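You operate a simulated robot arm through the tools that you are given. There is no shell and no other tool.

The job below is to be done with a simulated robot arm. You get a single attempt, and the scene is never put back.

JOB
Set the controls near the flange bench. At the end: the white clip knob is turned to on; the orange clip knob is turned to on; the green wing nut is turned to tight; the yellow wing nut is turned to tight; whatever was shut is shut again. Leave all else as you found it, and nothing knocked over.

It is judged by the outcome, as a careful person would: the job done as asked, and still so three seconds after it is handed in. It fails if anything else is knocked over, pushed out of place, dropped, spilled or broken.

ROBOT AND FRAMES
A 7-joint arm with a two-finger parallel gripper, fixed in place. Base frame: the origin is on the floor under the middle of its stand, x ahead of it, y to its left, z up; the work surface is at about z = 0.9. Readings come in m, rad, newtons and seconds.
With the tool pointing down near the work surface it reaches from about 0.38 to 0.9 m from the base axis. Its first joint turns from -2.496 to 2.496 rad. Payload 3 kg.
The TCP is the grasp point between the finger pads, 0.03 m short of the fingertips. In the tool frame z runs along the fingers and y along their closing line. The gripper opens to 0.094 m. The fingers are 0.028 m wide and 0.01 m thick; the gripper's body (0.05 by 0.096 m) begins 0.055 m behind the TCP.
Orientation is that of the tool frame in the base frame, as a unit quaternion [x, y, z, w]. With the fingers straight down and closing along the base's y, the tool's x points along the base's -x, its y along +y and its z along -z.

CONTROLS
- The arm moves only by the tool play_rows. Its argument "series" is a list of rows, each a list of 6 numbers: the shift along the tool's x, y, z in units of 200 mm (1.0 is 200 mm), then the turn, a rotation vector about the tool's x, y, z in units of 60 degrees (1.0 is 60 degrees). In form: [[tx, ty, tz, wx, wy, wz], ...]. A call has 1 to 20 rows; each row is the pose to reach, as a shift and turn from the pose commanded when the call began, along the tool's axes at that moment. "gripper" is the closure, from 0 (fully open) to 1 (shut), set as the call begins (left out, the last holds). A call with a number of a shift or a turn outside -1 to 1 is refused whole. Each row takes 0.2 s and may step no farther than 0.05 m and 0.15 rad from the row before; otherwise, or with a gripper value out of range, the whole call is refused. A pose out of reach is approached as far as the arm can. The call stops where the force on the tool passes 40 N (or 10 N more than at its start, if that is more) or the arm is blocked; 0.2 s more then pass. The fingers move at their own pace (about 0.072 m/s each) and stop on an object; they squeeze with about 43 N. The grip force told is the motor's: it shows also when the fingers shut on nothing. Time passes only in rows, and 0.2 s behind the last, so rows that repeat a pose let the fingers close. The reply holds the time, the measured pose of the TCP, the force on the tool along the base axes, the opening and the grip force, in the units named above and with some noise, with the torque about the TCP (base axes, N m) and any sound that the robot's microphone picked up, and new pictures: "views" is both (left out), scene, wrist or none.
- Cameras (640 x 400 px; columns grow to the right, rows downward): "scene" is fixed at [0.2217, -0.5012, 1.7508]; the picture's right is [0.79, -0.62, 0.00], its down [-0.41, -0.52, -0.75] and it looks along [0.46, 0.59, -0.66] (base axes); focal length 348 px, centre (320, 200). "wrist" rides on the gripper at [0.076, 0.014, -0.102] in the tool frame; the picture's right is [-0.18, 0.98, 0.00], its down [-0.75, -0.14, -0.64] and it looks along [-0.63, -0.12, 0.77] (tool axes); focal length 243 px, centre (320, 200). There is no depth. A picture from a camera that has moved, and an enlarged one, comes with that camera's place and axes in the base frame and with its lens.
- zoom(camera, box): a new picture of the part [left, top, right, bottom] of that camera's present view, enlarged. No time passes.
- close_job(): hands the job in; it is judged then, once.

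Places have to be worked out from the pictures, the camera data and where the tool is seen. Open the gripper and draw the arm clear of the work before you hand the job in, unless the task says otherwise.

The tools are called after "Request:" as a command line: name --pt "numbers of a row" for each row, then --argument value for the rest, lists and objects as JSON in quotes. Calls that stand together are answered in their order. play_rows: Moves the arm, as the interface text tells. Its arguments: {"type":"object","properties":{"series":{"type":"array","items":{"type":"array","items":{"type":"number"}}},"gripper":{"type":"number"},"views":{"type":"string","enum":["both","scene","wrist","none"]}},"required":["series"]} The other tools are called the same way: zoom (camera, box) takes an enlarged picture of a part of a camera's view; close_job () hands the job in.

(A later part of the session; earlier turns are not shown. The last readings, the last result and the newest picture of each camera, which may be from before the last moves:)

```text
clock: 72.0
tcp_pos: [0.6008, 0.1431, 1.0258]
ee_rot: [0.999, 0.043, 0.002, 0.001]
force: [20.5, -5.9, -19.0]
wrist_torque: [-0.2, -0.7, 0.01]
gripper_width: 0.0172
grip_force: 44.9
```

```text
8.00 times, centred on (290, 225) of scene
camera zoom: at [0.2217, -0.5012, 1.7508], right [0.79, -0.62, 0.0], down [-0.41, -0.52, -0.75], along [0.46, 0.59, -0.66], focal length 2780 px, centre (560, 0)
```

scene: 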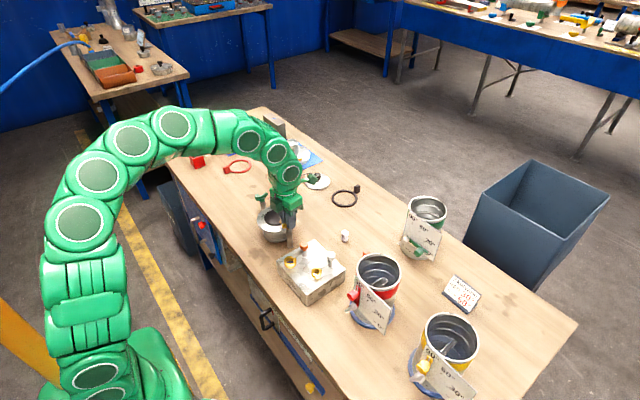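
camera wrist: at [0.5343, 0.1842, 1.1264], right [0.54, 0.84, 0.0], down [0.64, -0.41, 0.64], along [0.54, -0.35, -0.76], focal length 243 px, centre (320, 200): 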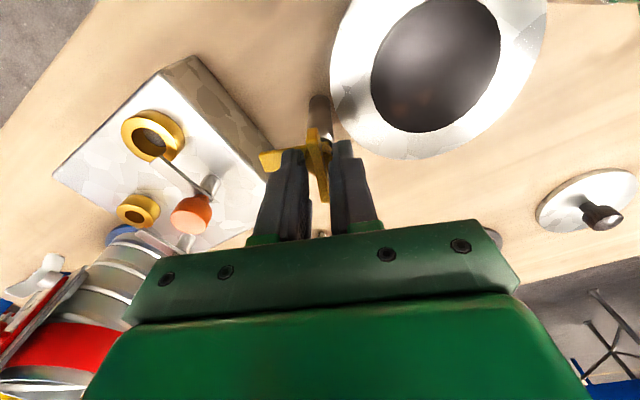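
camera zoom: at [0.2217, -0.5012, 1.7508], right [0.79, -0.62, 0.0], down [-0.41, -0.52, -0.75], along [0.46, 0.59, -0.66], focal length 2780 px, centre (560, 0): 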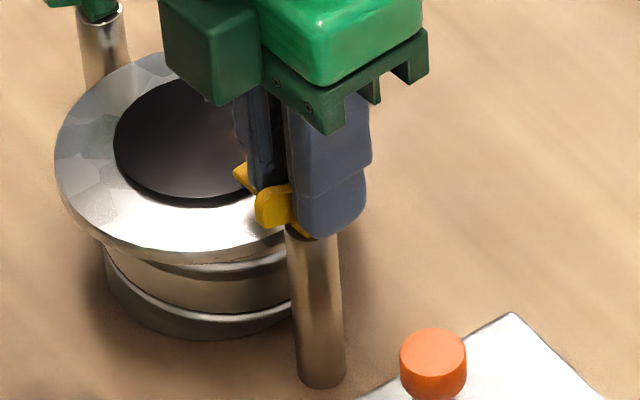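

At ~175°, no resistance yet. Nudging on to find the stop.

Request:
play_rows --pt "0 0 0 0 0 0.04" --pt "0 0 0 0 0 0.08" --pt "0 0 0 0 0 0.12" --pt "0 0 0 0 0 0.16" --pt "0 0 0 0 0 0.2" --gripper 1 --views "both"

Request:
zoom --camera "scene" --box '[265, 200, 315, 250]'

Request:
zoom --camera "wrist" --box '[220, 80, 420, 240]'

```text
clock: 73.2
tcp_pos: [0.5981, 0.1416, 1.0273]
ee_rot: [0.999, -0.047, 0.006, -0.006]
force: [11.5, 5.5, -3.8]
wrist_torque: [0.07, -0.32, 0.03]
gripper_width: 0.0173
grip_force: 44.9
out of reach, approached as far as the arm can: row 5
stopped in row 5: the force on the tool passed its limit at 59 N (the readings are from after the stop); the commanded pose is now the measured one
camera wrist: at [0.6708, 0.1199, 1.1294], right [-0.28, -0.96, -0.01], down [-0.75, 0.2, 0.63], along [-0.61, 0.19, -0.77], focal length 243 px, centre (320, 200)
```

scene: 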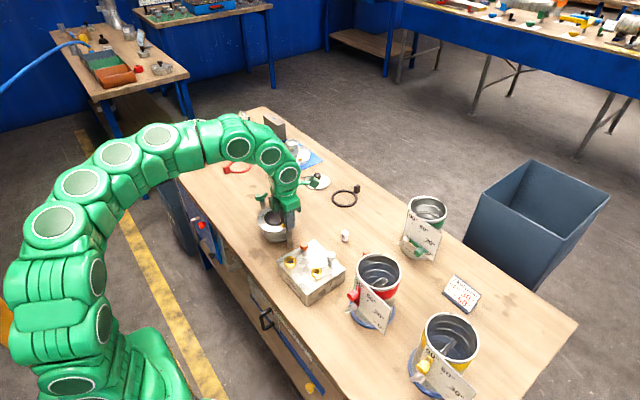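
wrist: 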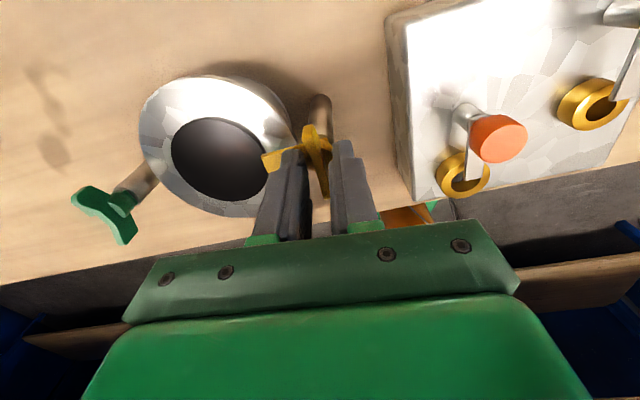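

```text
8.00 times, centred on (290, 225) of scene
camera zoom: at [0.2217, -0.5012, 1.7508], right [0.79, -0.62, 0.0], down [-0.41, -0.52, -0.75], along [0.46, 0.59, -0.66], focal length 2780 px, centre (560, 0)
```

zoom: 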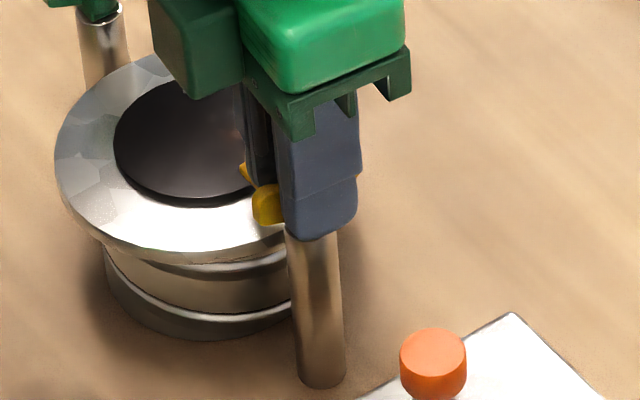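

```text
2.50 times, centred on (320, 160) of wrist
camera zoom: at [0.6708, 0.1199, 1.1294], right [-0.28, -0.96, -0.01], down [-0.75, 0.2, 0.63], along [-0.61, 0.19, -0.77], focal length 606 px, centre (320, 300)
```

zoom: 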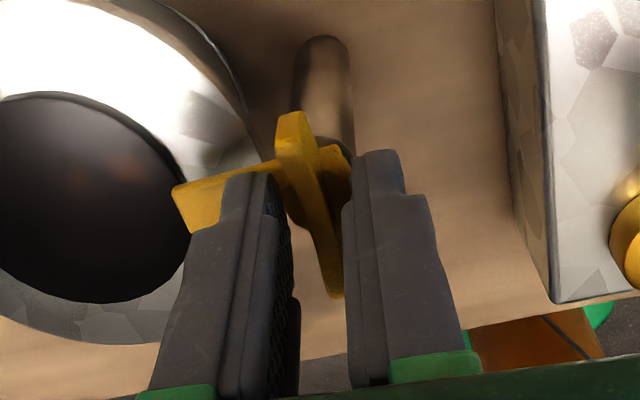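

The wrist reached its own limit near 185°. I'll release, lift and inspect where the yellow arm ended up.

Request:
play_rows --pt "0 0 0 0 0 0" --pt "0 0 0 0 0 0" --pt "0 0 0 0 0 0" --pt "0 0 -0.1 0 0 -0.05" --pt "0 0 -0.25 0 0 -0.12" --pt "0 0 -0.4 0 0 -0.2" --gripper 0.55

Request:
zoom --camera "scene" --box '[250, 190, 310, 250]'

Request:
zoom --camera "wrist" --box '[220, 40, 420, 200]'

```text
clock: 74.6
tcp_pos: [0.5996, 0.1412, 1.1083]
ee_rot: [0.998, 0.058, 0.008, -0.004]
force: [0.5, -0.5, -0.1]
wrist_torque: [0.01, 0.02, 0.01]
gripper_width: 0.0423
grip_force: 0.1
camera wrist: at [0.6745, 0.135, 1.2111], right [-0.07, -1.0, -0.01], down [-0.77, 0.05, 0.63], along [-0.63, 0.05, -0.78], focal length 243 px, centre (320, 200)
```

scene: 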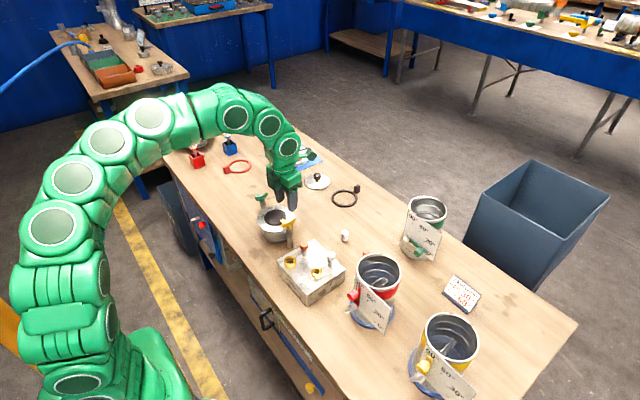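
wrist: 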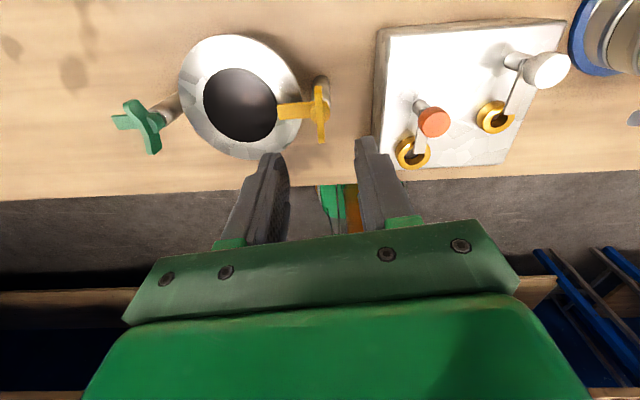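

```text
6.67 times, centred on (280, 220) of scene
camera zoom: at [0.2217, -0.5012, 1.7508], right [0.79, -0.62, 0.0], down [-0.41, -0.52, -0.75], along [0.46, 0.59, -0.66], focal length 2317 px, centre (587, 67)
```

zoom: 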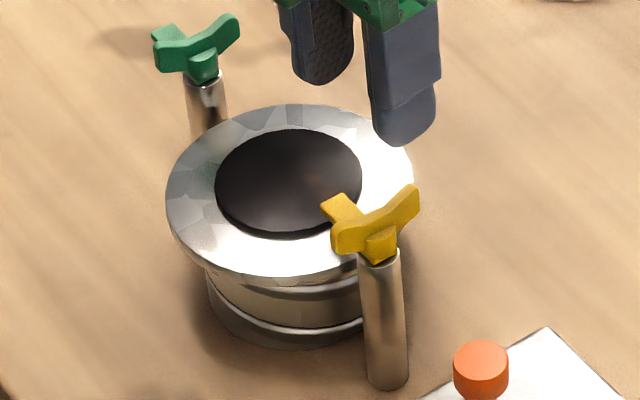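

```text
2.50 times, centred on (320, 120) of wrist
camera zoom: at [0.6745, 0.135, 1.2111], right [-0.07, -1.0, -0.01], down [-0.77, 0.05, 0.63], along [-0.63, 0.05, -0.78], focal length 606 px, centre (320, 400)
```

zoom: 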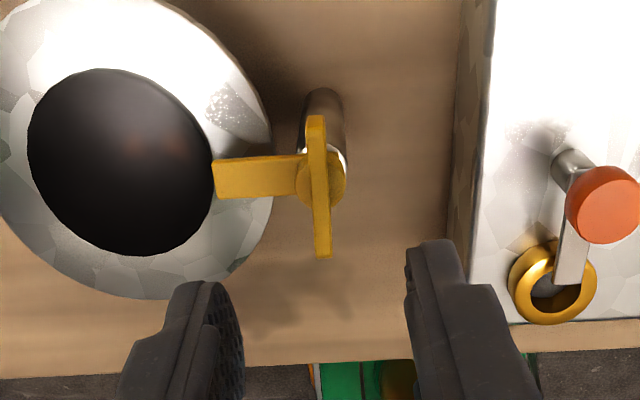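

The yellow arm now points over the pot. I'll unwind the wrist and re-grip to make sure it is really at its stop.

Request:
play_rows --pt "0 0 0 0 0 -0.14" --pt "0 0 0 0 0 -0.28" --pt "0 0 0 0 0 -0.42" --pt "0 0 0 0 0 -0.56" --pt "0 0 0 0 0 -0.7" --pt "0 0 0 0 0 -0.84" --pt "0 0 0 0 0 -0.98" --gripper 0.55 --views "none"

Request:
play_rows --pt "0 0 0 0 0 -0.14" --pt "0 0 0 0 0 -0.28" --pt "0 0 0 0 0 -0.42" --pt "0 0 0 0 0 -0.56" --pt "0 0 0 0 0 -0.7" --pt "0 0 0 0 0 -0.84" --pt "0 0 0 0 0 -0.98" --gripper 0.55 --views "none"

Request:
play_rows --pt "0 0 0 0 0 -0.14" --pt "0 0 0 0 0 -0.28" --pt "0 0 0 0 0 -0.42" --pt "0 0 0 0 0 -0.56" --pt "0 0 0 0 0 -0.7" --pt "0 0 0 0 0 -0.84" --pt "0 0 0 0 0 -0.98" --gripper 0.55 --views "none"

```text
clock: 76.2
tcp_pos: [0.5968, 0.1413, 1.1055]
ee_rot: [0.841, 0.541, 0.008, 0.0]
force: [-0.9, -0.2, 0.2]
wrist_torque: [0.0, 0.01, 0.0]
gripper_width: 0.0425
grip_force: 0.0
```

```text
clock: 77.8
tcp_pos: [0.5956, 0.1407, 1.1076]
ee_rot: [0.466, 0.885, 0.007, 0.004]
force: [0.6, -0.1, -0.8]
wrist_torque: [0.01, -0.04, -0.03]
gripper_width: 0.0426
grip_force: 0.1
```

```text
clock: 79.4
tcp_pos: [0.5967, 0.1413, 1.1069]
ee_rot: [-0.027, 1.0, 0.005, 0.007]
force: [0.6, 0.7, 0.7]
wrist_torque: [-0.03, 0.0, 0.03]
gripper_width: 0.0422
grip_force: 0.0
```

Request:
play_rows --pt "-0.0135 0.0025 0.1 0.009 0.0137 0" --pt "-0.0135 0.0025 0.2 0.009 0.0137 0" --pt "-0.0135 0.0025 0.3 0.009 0.0137 0" --pt "-0.0135 0.0025 0.4075 0.009 0.0137 0" --pt "-0.0135 0.0025 0.4075 0.009 0.0137 0" --gripper 0.55 --views "both"

Request:
zoom --camera "wrist" --box '[220, 80, 420, 240]'

Request:
zoom --camera "scene" --box '[265, 200, 315, 250]'

```text
clock: 80.6
tcp_pos: [0.6009, 0.1403, 1.0252]
ee_rot: [-0.026, 1.0, 0.001, 0.001]
force: [-0.5, 0.3, -0.1]
wrist_torque: [-0.01, -0.01, -0.02]
gripper_width: 0.0424
grip_force: 0.1
camera wrist: at [0.5229, 0.1527, 1.1278], right [0.13, 0.99, 0.0], down [0.76, -0.1, 0.64], along [0.64, -0.09, -0.77], focal length 243 px, centre (320, 200)
```

scene: 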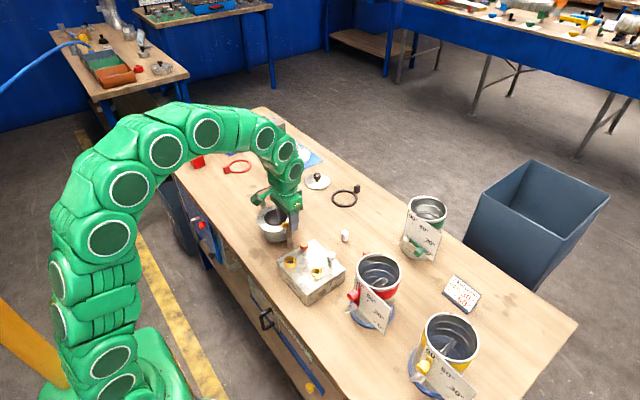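
wrist: 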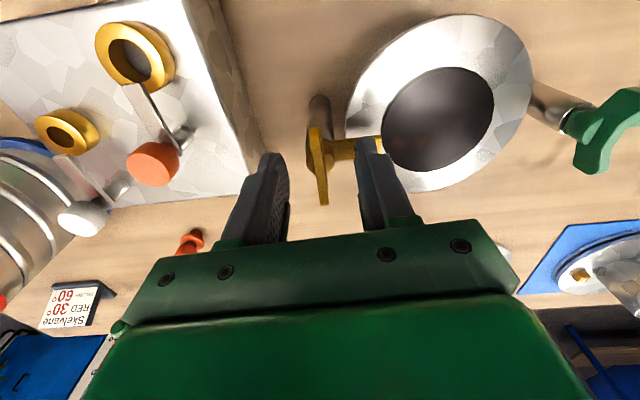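

```text
2.50 times, centred on (320, 160) of wrist
camera zoom: at [0.5229, 0.1527, 1.1278], right [0.13, 0.99, 0.0], down [0.76, -0.1, 0.64], along [0.64, -0.09, -0.77], focal length 606 px, centre (320, 300)
```

zoom: 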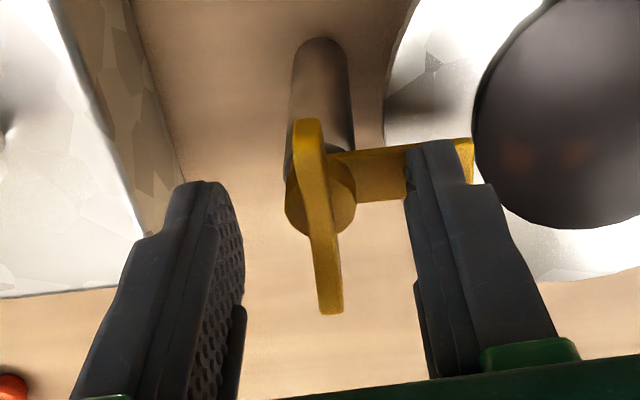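

```text
8.00 times, centred on (290, 225) of scene
camera zoom: at [0.2217, -0.5012, 1.7508], right [0.79, -0.62, 0.0], down [-0.41, -0.52, -0.75], along [0.46, 0.59, -0.66], focal length 2780 px, centre (560, 0)
```

zoom: 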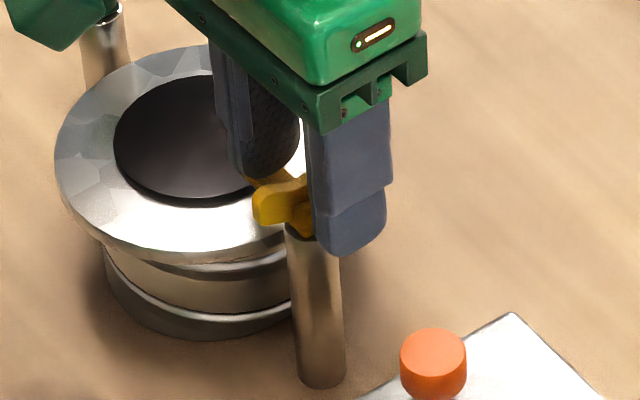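

Positioned. I'll close on it and try a further clockwise turn to feel for the stop.

Request:
play_rows --pt "0 0 0 0 0 0" --pt "0 0 0 0 0 0" --pt "0 0 0 0 0 0" --pt "0 0 0 0 0 0" --gripper 1 --views "none"

Request:
play_rows --pt "0 0 0 0 0 0.04" --pt "0 0 0 0 0 0.08" --pt "0 0 0 0 0 0.12" --pt "0 0 0 0 0 0.16" --gripper 1 --views "both"

Request:
zoom --camera "wrist" --box '[220, 80, 420, 240]'

Request:
zoom --camera "scene" --box '[265, 200, 315, 250]'

```text
clock: 81.6
tcp_pos: [0.6006, 0.1437, 1.026]
ee_rot: [-0.026, 1.0, 0.0, 0.0]
force: [2.9, 5.7, 1.0]
wrist_torque: [0.13, 0.06, 0.01]
gripper_width: 0.0172
grip_force: 44.9
```

```text
clock: 82.6
tcp_pos: [0.6011, 0.1413, 1.0255]
ee_rot: [0.057, 0.998, 0.001, 0.001]
force: [-2.5, 3.9, 10.1]
wrist_torque: [0.16, -0.01, 0.53]
gripper_width: 0.0173
grip_force: 45.2
camera wrist: at [0.5257, 0.1654, 1.1275], right [0.3, 0.96, 0.0], down [0.73, -0.23, 0.64], along [0.61, -0.19, -0.77], focal length 243 px, centre (320, 200)
```

scene: 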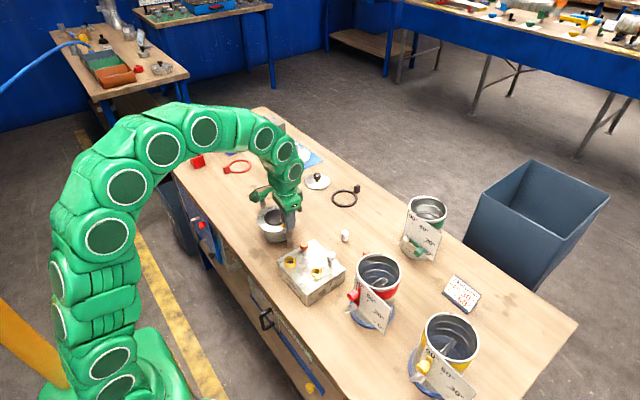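
wrist: 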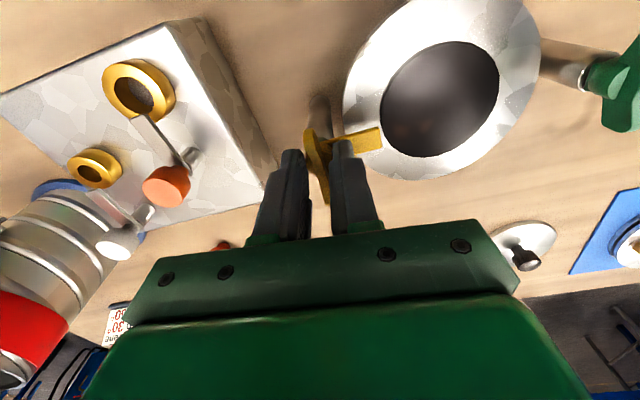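

```text
2.50 times, centred on (320, 160) of wrist
camera zoom: at [0.5257, 0.1654, 1.1275], right [0.3, 0.96, 0.0], down [0.73, -0.23, 0.64], along [0.61, -0.19, -0.77], focal length 606 px, centre (320, 300)
```

zoom: 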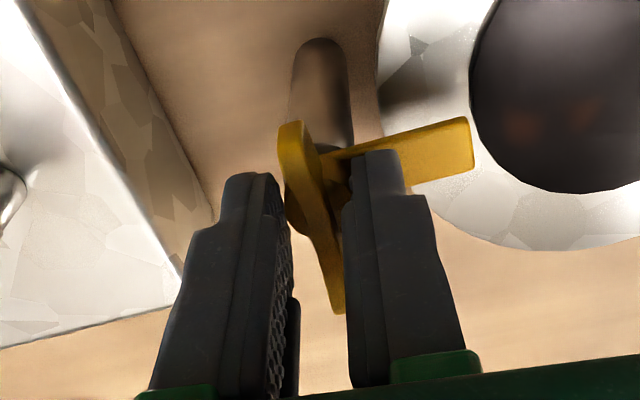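

```text
8.00 times, centred on (290, 225) of scene
camera zoom: at [0.2217, -0.5012, 1.7508], right [0.79, -0.62, 0.0], down [-0.41, -0.52, -0.75], along [0.46, 0.59, -0.66], focal length 2780 px, centre (560, 0)
```

zoom: 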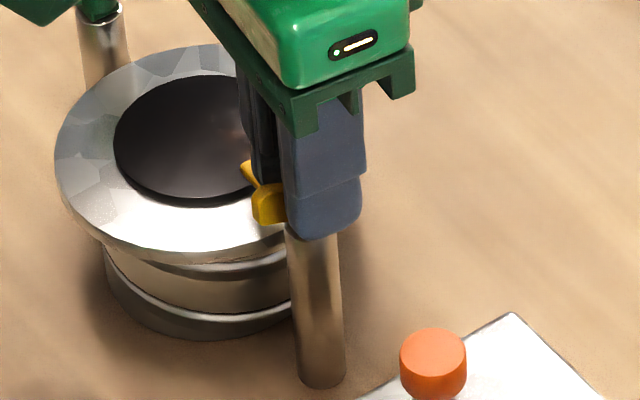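

Torque about z hit 0.53 N·m with the nut stationary: yellow is tight at its stop. Releasing and lifting straight up.

Request:
play_rows --pt "0 0 0 0 0 0" --pt "0 0 0 0 0 0" --pt "0 0 0 0 0 0" --pt "0 0 -0.1 0 0 0" --pt "0 0 -0.25 0 0 0" --pt "0 0 -0.42 0 0 0" --gripper 0.55 --views "scene"

Request:
zoom --camera "scene" --box '[250, 190, 310, 250]'

```text
clock: 84.0
tcp_pos: [0.6012, 0.1414, 1.1101]
ee_rot: [0.058, 0.998, -0.001, -0.002]
force: [0.6, -0.1, -0.1]
wrist_torque: [-0.01, 0.05, 0.01]
gripper_width: 0.0424
grip_force: 0.1
```

scene: 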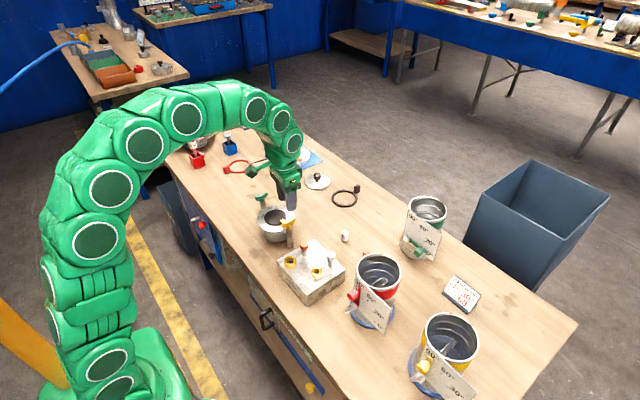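

```text
6.67 times, centred on (280, 220) of scene
camera zoom: at [0.2217, -0.5012, 1.7508], right [0.79, -0.62, 0.0], down [-0.41, -0.52, -0.75], along [0.46, 0.59, -0.66], focal length 2317 px, centre (587, 67)
```

zoom: 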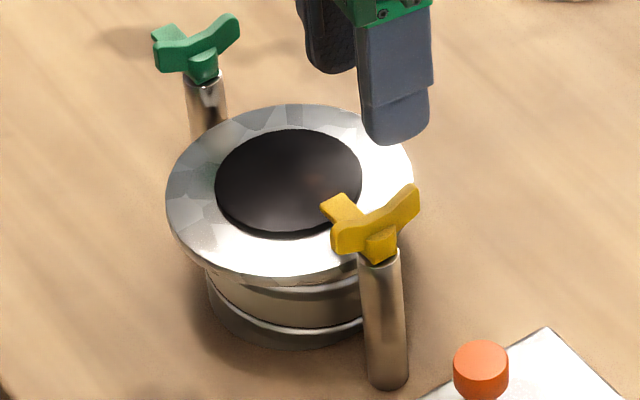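

Yellow is tight. Now moving across to above the green nut, near (0.599, 0.296).

Request:
play_rows --pt "0.02 0.15 0 0 0 -0.03" --pt "0.04 0.3 0 0 0 -0.06" --pt "0.06 0.45 0 0 0 -0.09" --pt "0.08 0.6 0 0 0 -0.111" --pt "0.0995 0.767 0 0 0 -0.111" --pt "0.0995 0.767 0 0 0 -0.111" --gripper 0.55

Request:
zoom --camera "wrist" --box '[220, 60, 420, 220]'

Request:
zoom --camera "scene" --box '[240, 170, 300, 230]'

```text
clock: 85.4
tcp_pos: [0.5982, 0.2968, 1.1092]
ee_rot: [-0.001, 1.0, 0.0, 0.0]
force: [0.0, 0.3, 0.0]
wrist_torque: [0.0, -0.03, 0.02]
gripper_width: 0.0421
grip_force: 0.1
camera wrist: at [0.5224, 0.3123, 1.2112], right [0.18, 0.98, 0.0], down [0.75, -0.14, 0.64], along [0.63, -0.12, -0.77], focal length 243 px, centre (320, 200)
```

scene: 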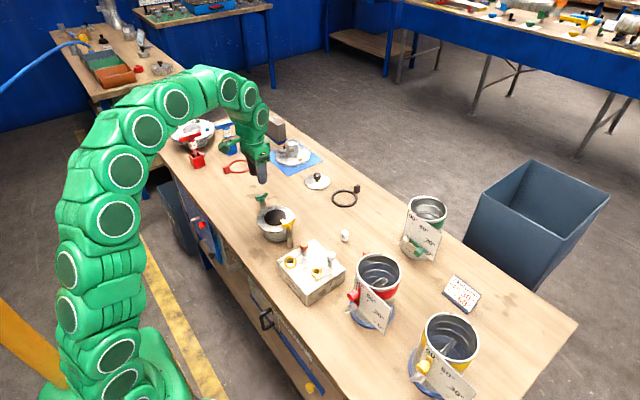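
wrist: 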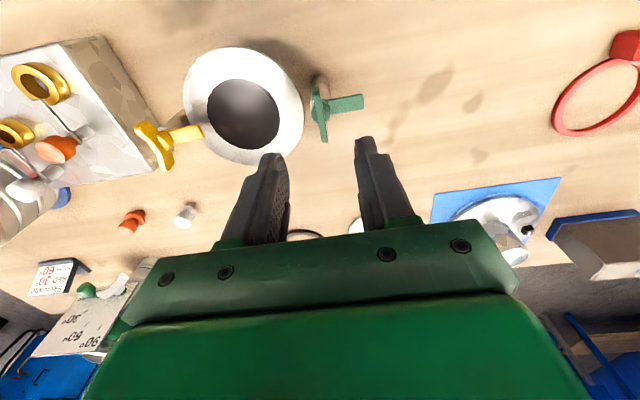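

```text
2.50 times, centred on (320, 140) of wrist
camera zoom: at [0.5224, 0.3123, 1.2112], right [0.18, 0.98, 0.0], down [0.75, -0.14, 0.64], along [0.63, -0.12, -0.77], focal length 606 px, centre (320, 350)
```

zoom: 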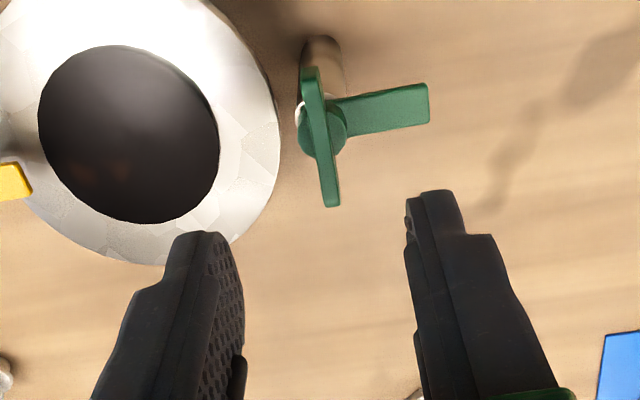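

```text
6.67 times, centred on (270, 200) of scene
camera zoom: at [0.2217, -0.5012, 1.7508], right [0.79, -0.62, 0.0], down [-0.41, -0.52, -0.75], along [0.46, 0.59, -0.66], focal length 2317 px, centre (653, 200)
```

zoom: 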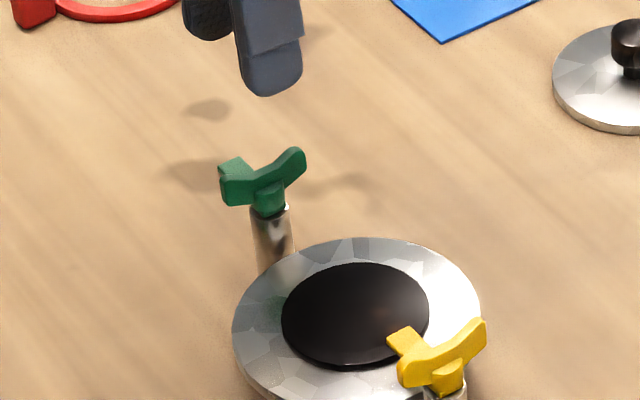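

The green nut's axis is at about (0.599, 0.298). Descending to z≈1.0255 (tips above its arm) with half-open fingers.

Request:
play_rows --pt "-0.003 0.006 0.1 0 0 0" --pt "-0.003 0.006 0.2 0 0 0" --pt "-0.003 0.006 0.3 0 0 0" --pt "-0.003 0.006 0.4185 0 0 0" --pt "-0.003 0.006 0.4185 0 0 0" --gripper 0.55

Request:
zoom --camera "wrist" --box '[220, 80, 420, 240]'

Request:
zoom --camera "scene" --box '[240, 170, 300, 230]'

```text
clock: 86.6
tcp_pos: [0.6006, 0.2988, 1.0252]
ee_rot: [-0.001, 1.0, 0.0, 0.0]
force: [0.2, 0.6, -0.6]
wrist_torque: [0.02, 0.0, -0.01]
gripper_width: 0.0423
grip_force: 0.1
camera wrist: at [0.5237, 0.3131, 1.1277], right [0.18, 0.98, 0.0], down [0.75, -0.14, 0.64], along [0.63, -0.12, -0.77], focal length 243 px, centre (320, 200)
```

scene: 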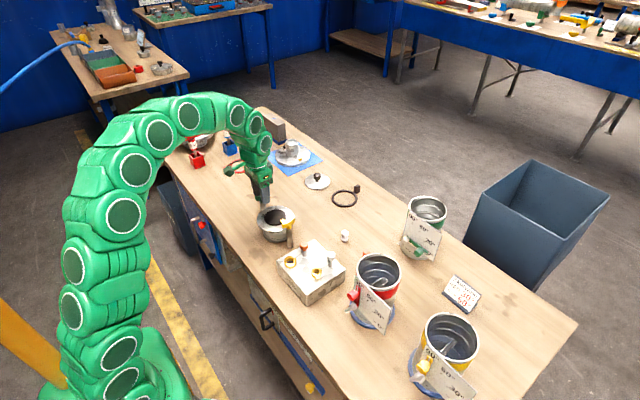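
wrist: 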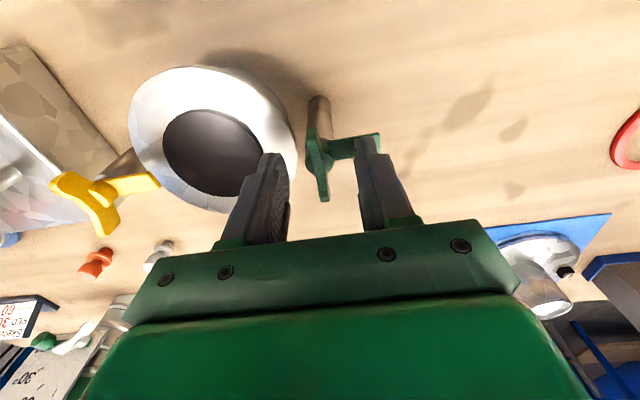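

```text
2.50 times, centred on (320, 160) of wrist
camera zoom: at [0.5237, 0.3131, 1.1277], right [0.18, 0.98, 0.0], down [0.75, -0.14, 0.64], along [0.63, -0.12, -0.77], focal length 606 px, centre (320, 300)
```

zoom: 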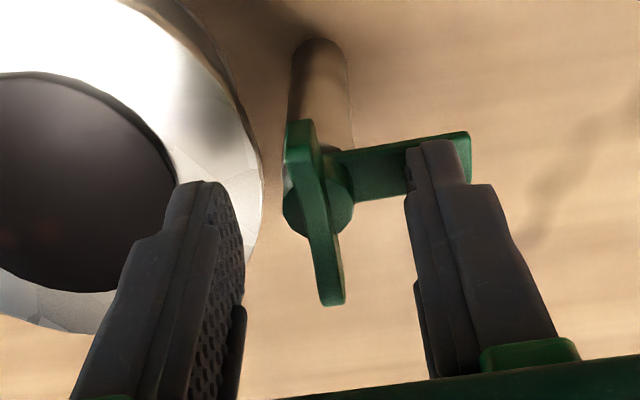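

```text
6.67 times, centred on (270, 200) of scene
camera zoom: at [0.2217, -0.5012, 1.7508], right [0.79, -0.62, 0.0], down [-0.41, -0.52, -0.75], along [0.46, 0.59, -0.66], focal length 2317 px, centre (653, 200)
```

zoom: 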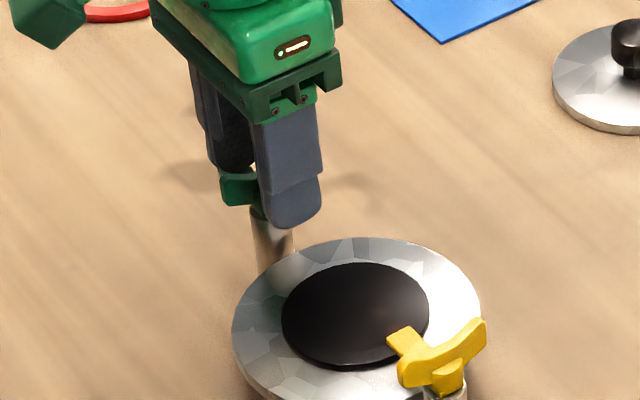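

Aligned just as with the yellow nut. Closing on the hub/wings.

Request:
play_rows --pt "0 0 0 0 0 0" --pt "0 0 0 0 0 0" --pt "0 0 0 0 0 0" --pt "0 0 0 0 0 0" --gripper 1 --views "none"

```text
clock: 87.6
tcp_pos: [0.5998, 0.2978, 1.026]
ee_rot: [-0.001, 1.0, -0.001, -0.001]
force: [-1.8, -5.9, -4.1]
wrist_torque: [-0.08, -0.21, 0.01]
gripper_width: 0.0171
grip_force: 45.0
```

Well centred (small side forces). Turning clockwise.

Request:
play_rows --pt "0 0 0 0 0 0.06" --pt "0 0 0 0 0 0.14" --pt "0 0 0 0 0 0.22" --pt "0 0 0 0 0 0.3" --pt "0 0 0 0 0 0.38" --pt "0 0 0 0 0 0.46" --pt "0 0 0 0 0 0.54" --pt "0 0 0 0 0 0.62" --pt "0 0 0 0 0 0.7" --pt "0 0 0 0 0 0.78" --pt "0 0 0 0 0 0.86" --pt "0 0 0 0 0 0.94" --gripper 1 --views "both"

Request:
zoom --camera "scene" --box '[240, 170, 300, 230]'

Request:
zoom --camera "wrist" --box '[220, 80, 420, 240]'

```text
clock: 89.1
tcp_pos: [0.5994, 0.2977, 1.0261]
ee_rot: [0.255, 0.967, 0.0, 0.0]
force: [14.9, 3.5, -9.6]
wrist_torque: [0.38, -0.06, 0.02]
gripper_width: 0.0169
grip_force: 45.5
stopped in row 7: the force on the tool passed its limit at 40 N (the readings are from after the stop); the commanded pose is now the measured one
camera wrist: at [0.5401, 0.3484, 1.1275], right [0.64, 0.76, 0.0], down [0.58, -0.49, 0.64], along [0.49, -0.41, -0.77], focal length 243 px, centre (320, 200)
```

scene: 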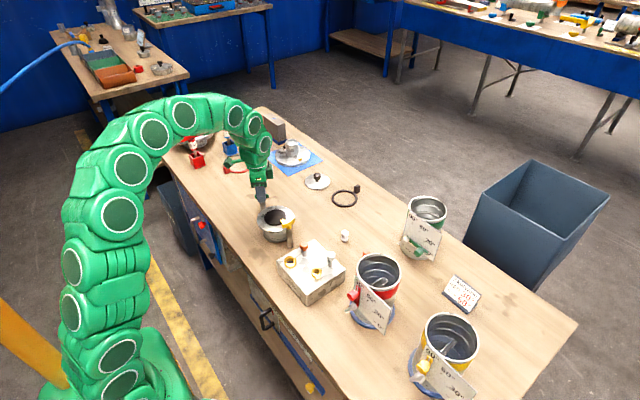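
wrist: 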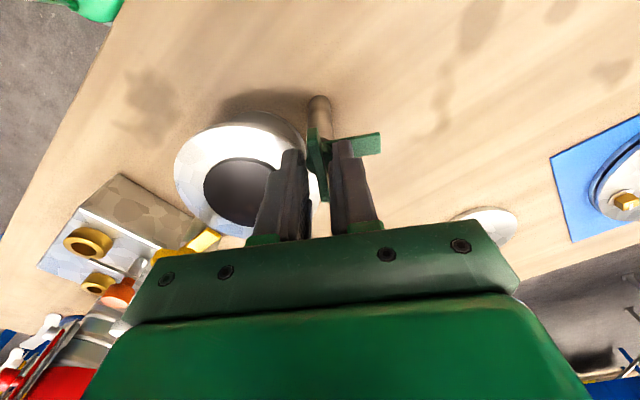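

```text
6.67 times, centred on (270, 200) of scene
camera zoom: at [0.2217, -0.5012, 1.7508], right [0.79, -0.62, 0.0], down [-0.41, -0.52, -0.75], along [0.46, 0.59, -0.66], focal length 2317 px, centre (653, 200)
```

zoom: 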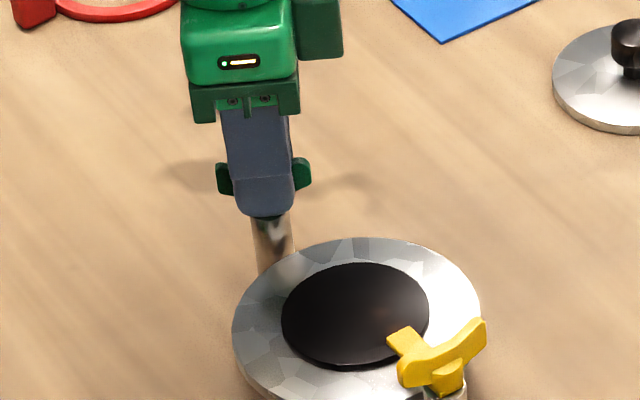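

```text
2.50 times, centred on (320, 160) of wrist
camera zoom: at [0.5401, 0.3484, 1.1275], right [0.64, 0.76, 0.0], down [0.58, -0.49, 0.64], along [0.49, -0.41, -0.77], focal length 606 px, centre (320, 300)
```

zoom: 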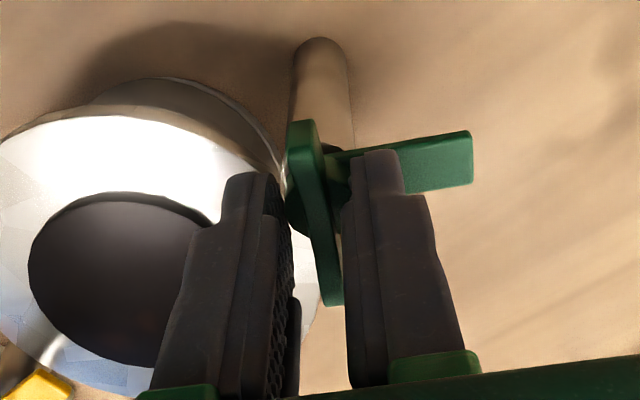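

The green nut follows (yaw ~30°). Continuing.

Request:
play_rows --pt "0 0 0 0 0 0.06" --pt "0 0 0 0 0 0.14" --pt "0 0 0 0 0 0.22" --pt "0 0 0 0 0 0.3" --pt "0 0 0 0 0 0.38" --pt "0 0 0 0 0 0.46" --pt "0 0 0 0 0 0.54" --pt "0 0 0 0 0 0.62" --pt "0 0 0 0 0 0.7" --pt "0 0 0 0 0 0.78" --pt "0 0 0 0 0 0.86" --pt "0 0 0 0 0 0.94" --gripper 1 --views "scene"

Request:
zoom --camera "scene" --box '[240, 170, 300, 230]'

```text
clock: 91.7
tcp_pos: [0.5995, 0.2982, 1.0241]
ee_rot: [0.681, 0.732, 0.001, 0.001]
force: [28.5, 2.6, -4.3]
wrist_torque: [-0.77, -0.86, 0.02]
gripper_width: 0.017
grip_force: 44.6
```

scene: 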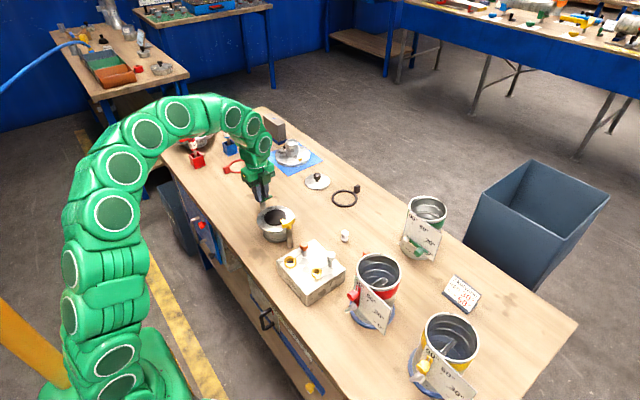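

```text
6.67 times, centred on (270, 200) of scene
camera zoom: at [0.2217, -0.5012, 1.7508], right [0.79, -0.62, 0.0], down [-0.41, -0.52, -0.75], along [0.46, 0.59, -0.66], focal length 2317 px, centre (653, 200)
```

zoom: 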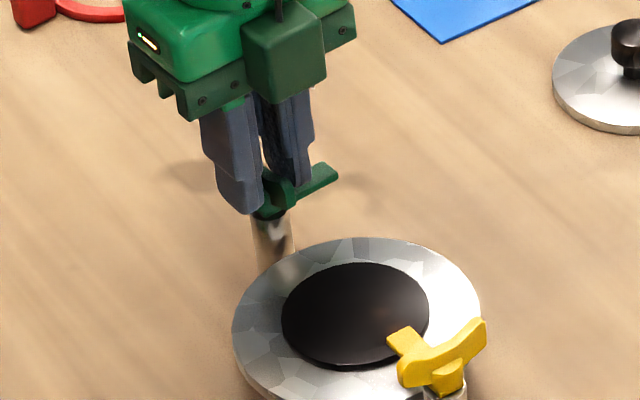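

At ~86°, the arm points +x as expected. Continuing clockwise.

Request:
play_rows --pt "0 0 0 0 0 0.06" --pt "0 0 0 0 0 0.14" --pt "0 0 0 0 0 0.22" --pt "0 0 0 0 0 0.3" --pt "0 0 0 0 0 0.38" --pt "0 0 0 0 0 0.46" --pt "0 0 0 0 0 0.54" --pt "0 0 0 0 0 0.62" --pt "0 0 0 0 0 0.7" --pt "0 0 0 0 0 0.78" --pt "0 0 0 0 0 0.86" --gripper 1 --views "scene"

Request:
zoom --camera "scene" --box '[240, 170, 300, 230]'

```text
clock: 94.1
tcp_pos: [0.6009, 0.2981, 1.0266]
ee_rot: [0.932, 0.362, 0.0, 0.001]
force: [17.0, -3.7, -20.8]
wrist_torque: [-0.17, -0.58, 0.0]
gripper_width: 0.0169
grip_force: 44.8
```

scene: 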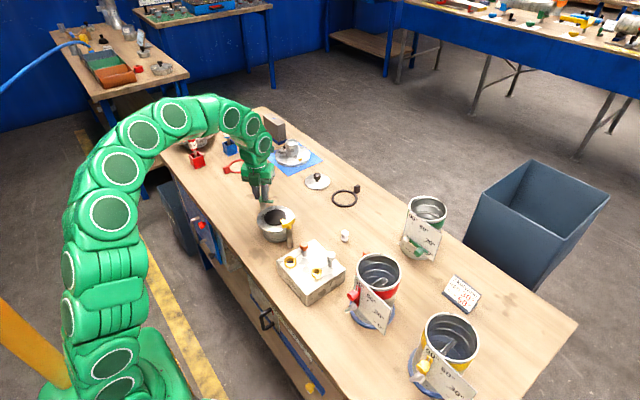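

```text
6.67 times, centred on (270, 200) of scene
camera zoom: at [0.2217, -0.5012, 1.7508], right [0.79, -0.62, 0.0], down [-0.41, -0.52, -0.75], along [0.46, 0.59, -0.66], focal length 2317 px, centre (653, 200)
```

zoom: 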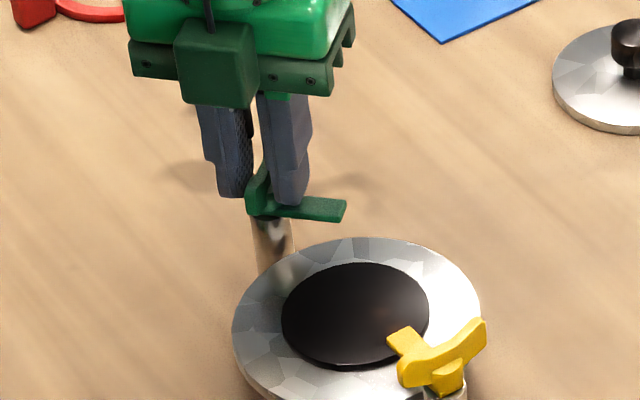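

At ~137°. I'll go on ~25° more, staying below the wrist's limit, then re-grip for the remainder.

Request:
play_rows --pt "0 0 0 0 0 0.06" --pt "0 0 0 0 0 0.12" --pt "0 0 0 0 0 0.18" --pt "0 0 0 0 0 0.24" --pt "0 0 0 0 0 0.3" --pt "0 0 0 0 0 0.36" --pt "0 0 0 0 0 0.42" --gripper 1 --views "scene"

Request:
zoom --camera "scene" --box '[240, 170, 300, 230]'

```text
clock: 95.4
tcp_pos: [0.6003, 0.2984, 1.0288]
ee_rot: [0.98, 0.201, 0.002, -0.001]
force: [7.2, 3.2, -5.5]
wrist_torque: [0.56, -0.95, -0.03]
gripper_width: 0.0166
grip_force: 45.2
stopped in row 6: the force on the tool passed its limit at 72 N (the readings are from after the stop); the commanded pose is now the measured one
```

scene: 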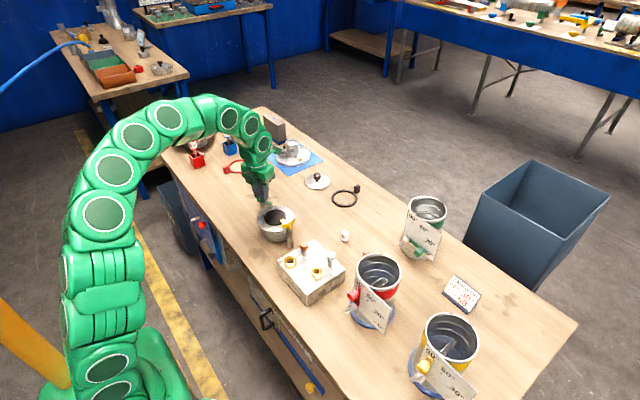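

```text
6.67 times, centred on (270, 200) of scene
camera zoom: at [0.2217, -0.5012, 1.7508], right [0.79, -0.62, 0.0], down [-0.41, -0.52, -0.75], along [0.46, 0.59, -0.66], focal length 2317 px, centre (653, 200)
```

zoom: 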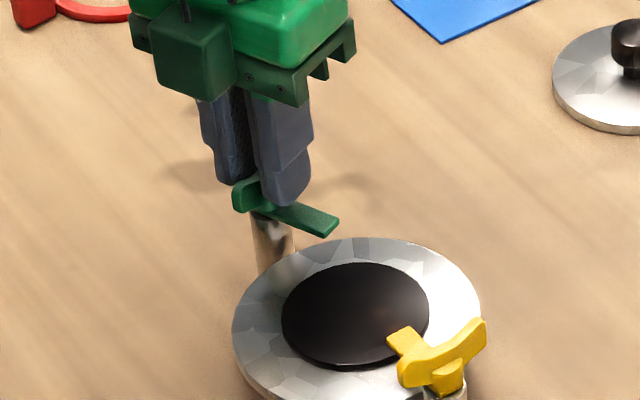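

At ~157° with one force spike, so I'll stop here. Releasing, lifting and unwinding by 180° for a fresh grip on the wings.

Request:
play_rows --pt "0 0 0 0 0 0" --pt "0 0 0 0 0 0" --pt "0 0 0 0 0 0" --pt "0 0 -0.1 0 0 0" --pt "0 0 -0.25 0 0 0" --pt "0 0 -0.4 0 0 0" --gripper 0.55 --views "scene"

Request:
play_rows --pt "0 0 0 0 0 -0.14" --pt "0 0 0 0 0 -0.28" --pt "0 0 0 0 0 -0.42" --pt "0 0 0 0 0 -0.56" --pt "0 0 0 0 0 -0.7" --pt "0 0 0 0 0 -0.84" --pt "0 0 0 0 0 -0.98" --gripper 0.55 --views "none"

Request:
play_rows --pt "0 0 0 0 0 -0.14" --pt "0 0 0 0 0 -0.28" --pt "0 0 0 0 0 -0.42" --pt "0 0 0 0 0 -0.56" --pt "0 0 0 0 0 -0.7" --pt "0 0 0 0 0 -0.84" --pt "0 0 0 0 0 -0.98" --gripper 0.55 --views "none"

Request:
play_rows --pt "0 0 0 0 0 -0.14" --pt "0 0 0 0 0 -0.28" --pt "0 0 0 0 0 -0.42" --pt "0 0 0 0 0 -0.56" --pt "0 0 0 0 0 -0.7" --pt "0 0 0 0 0 -0.84" --pt "0 0 0 0 0 -0.98" --gripper 0.55 --views "both"

Request:
zoom --camera "wrist" --box '[220, 60, 420, 220]'

```text
clock: 96.8
tcp_pos: [0.5926, 0.2941, 1.0886]
ee_rot: [0.98, 0.199, 0.001, 0.001]
force: [-1.2, -0.3, 0.9]
wrist_torque: [0.03, 0.03, 0.01]
gripper_width: 0.0425
grip_force: 0.1
out of reach, approached as far as the arm can: row 5, 6
```

scene: 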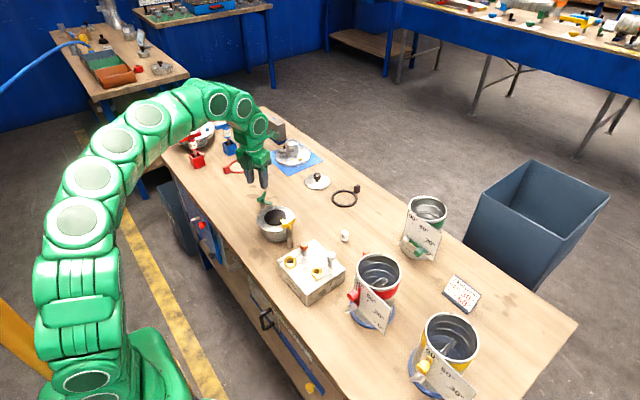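

```text
clock: 98.4
tcp_pos: [0.594, 0.2938, 1.0903]
ee_rot: [0.755, 0.656, 0.001, 0.001]
force: [0.2, 0.3, -0.2]
wrist_torque: [0.01, -0.03, -0.01]
gripper_width: 0.0423
grip_force: 0.1
```

```text
clock: 100.0
tcp_pos: [0.5939, 0.2923, 1.0891]
ee_rot: [0.336, 0.942, 0.001, 0.002]
force: [0.5, -1.0, 0.5]
wrist_torque: [0.03, -0.02, -0.02]
gripper_width: 0.042
grip_force: 0.1
```

```text
clock: 101.6
tcp_pos: [0.5934, 0.2936, 1.0896]
ee_rot: [-0.171, 0.985, 0.0, 0.002]
force: [0.1, 0.1, 0.8]
wrist_torque: [0.01, -0.01, 0.04]
gripper_width: 0.0425
grip_force: 0.2
camera wrist: at [0.5161, 0.2811, 1.1918], right [-0.16, 0.99, 0.0], down [0.76, 0.12, 0.64], along [0.64, 0.1, -0.76], focal length 243 px, centre (320, 200)
```

scene: 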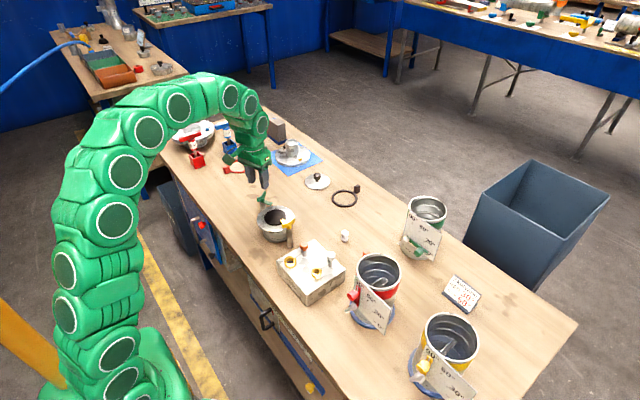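
wrist: 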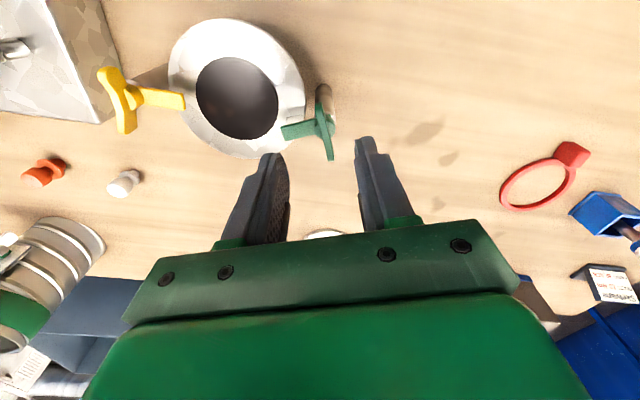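

```text
2.50 times, centred on (320, 140) of wrist
camera zoom: at [0.5161, 0.2811, 1.1918], right [-0.16, 0.99, 0.0], down [0.76, 0.12, 0.64], along [0.64, 0.1, -0.76], focal length 606 px, centre (320, 350)
```

zoom: 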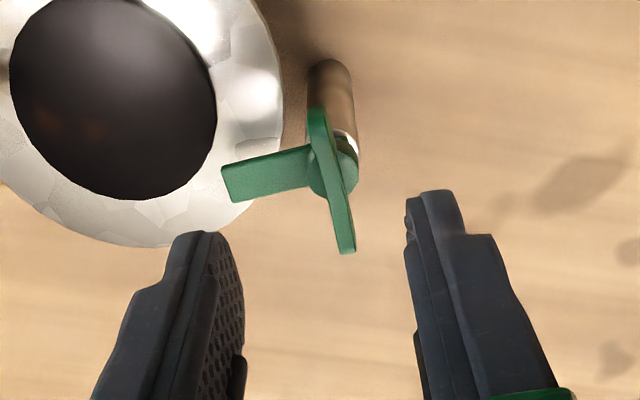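

The wings line up with the fingers again. I'll move onto the axis (0.600, 0.298) and descend to grip height.

Request:
play_rows --pt "-0.02 0.005 0.0 0 0 0" --pt "-0.0385 0.0095 0.08 0 0 0" --pt "-0.0385 0.0095 0.18 0 0 0" --pt "-0.0385 0.0095 0.27 0 0 0" --pt "-0.0385 0.0095 0.319 0 0 0" --pt "-0.0385 0.0095 0.319 0 0 0" --gripper 0.55 --views "both"

Request:
zoom --camera "wrist" --box '[220, 80, 420, 240]'

Request:
zoom --camera "scene" --box '[240, 170, 300, 230]'

```text
clock: 103.0
tcp_pos: [0.6017, 0.298, 1.0263]
ee_rot: [-0.17, 0.985, -0.001, 0.002]
force: [-0.2, -0.3, 0.5]
wrist_torque: [-0.02, -0.03, 0.0]
gripper_width: 0.0423
grip_force: 0.1
camera wrist: at [0.5232, 0.2854, 1.128], right [-0.15, 0.99, 0.0], down [0.75, 0.12, 0.65], along [0.64, 0.1, -0.76], focal length 243 px, centre (320, 200)
```

scene: 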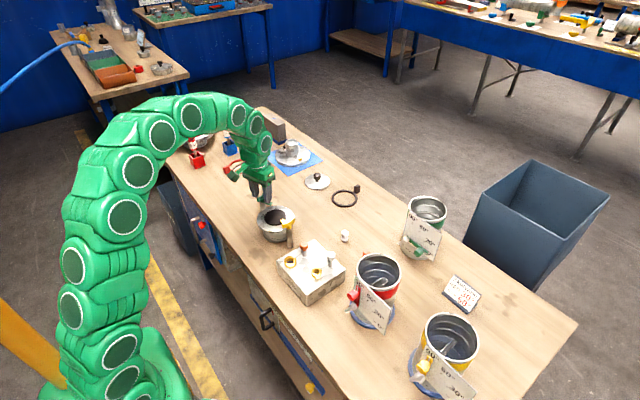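
wrist: 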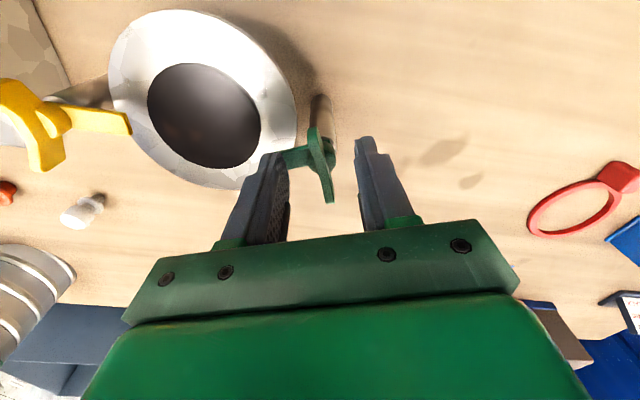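

```text
2.50 times, centred on (320, 160) of wrist
camera zoom: at [0.5232, 0.2854, 1.128], right [-0.15, 0.99, 0.0], down [0.75, 0.12, 0.65], along [0.64, 0.1, -0.76], focal length 606 px, centre (320, 300)
```

zoom: 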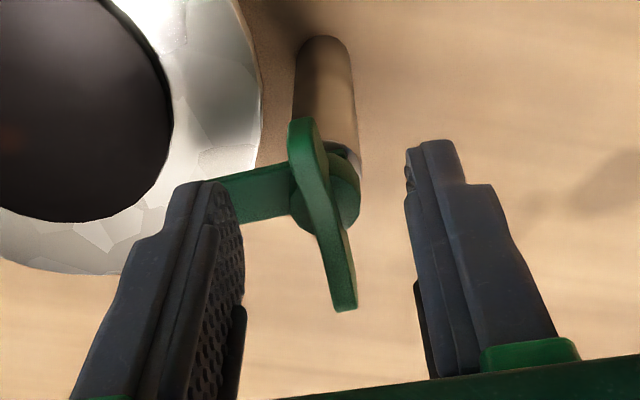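

```text
6.67 times, centred on (270, 200) of scene
camera zoom: at [0.2217, -0.5012, 1.7508], right [0.79, -0.62, 0.0], down [-0.41, -0.52, -0.75], along [0.46, 0.59, -0.66], focal length 2317 px, centre (653, 200)
```

zoom: 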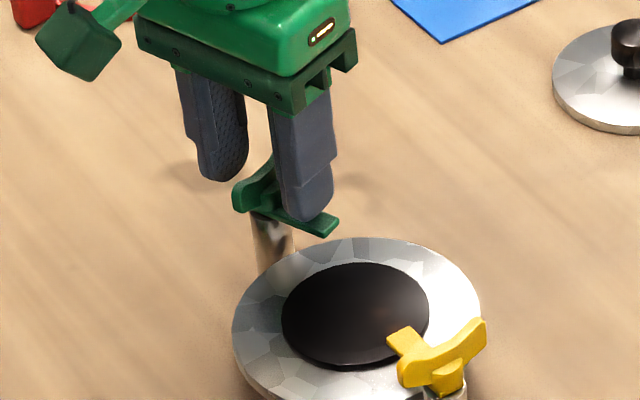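

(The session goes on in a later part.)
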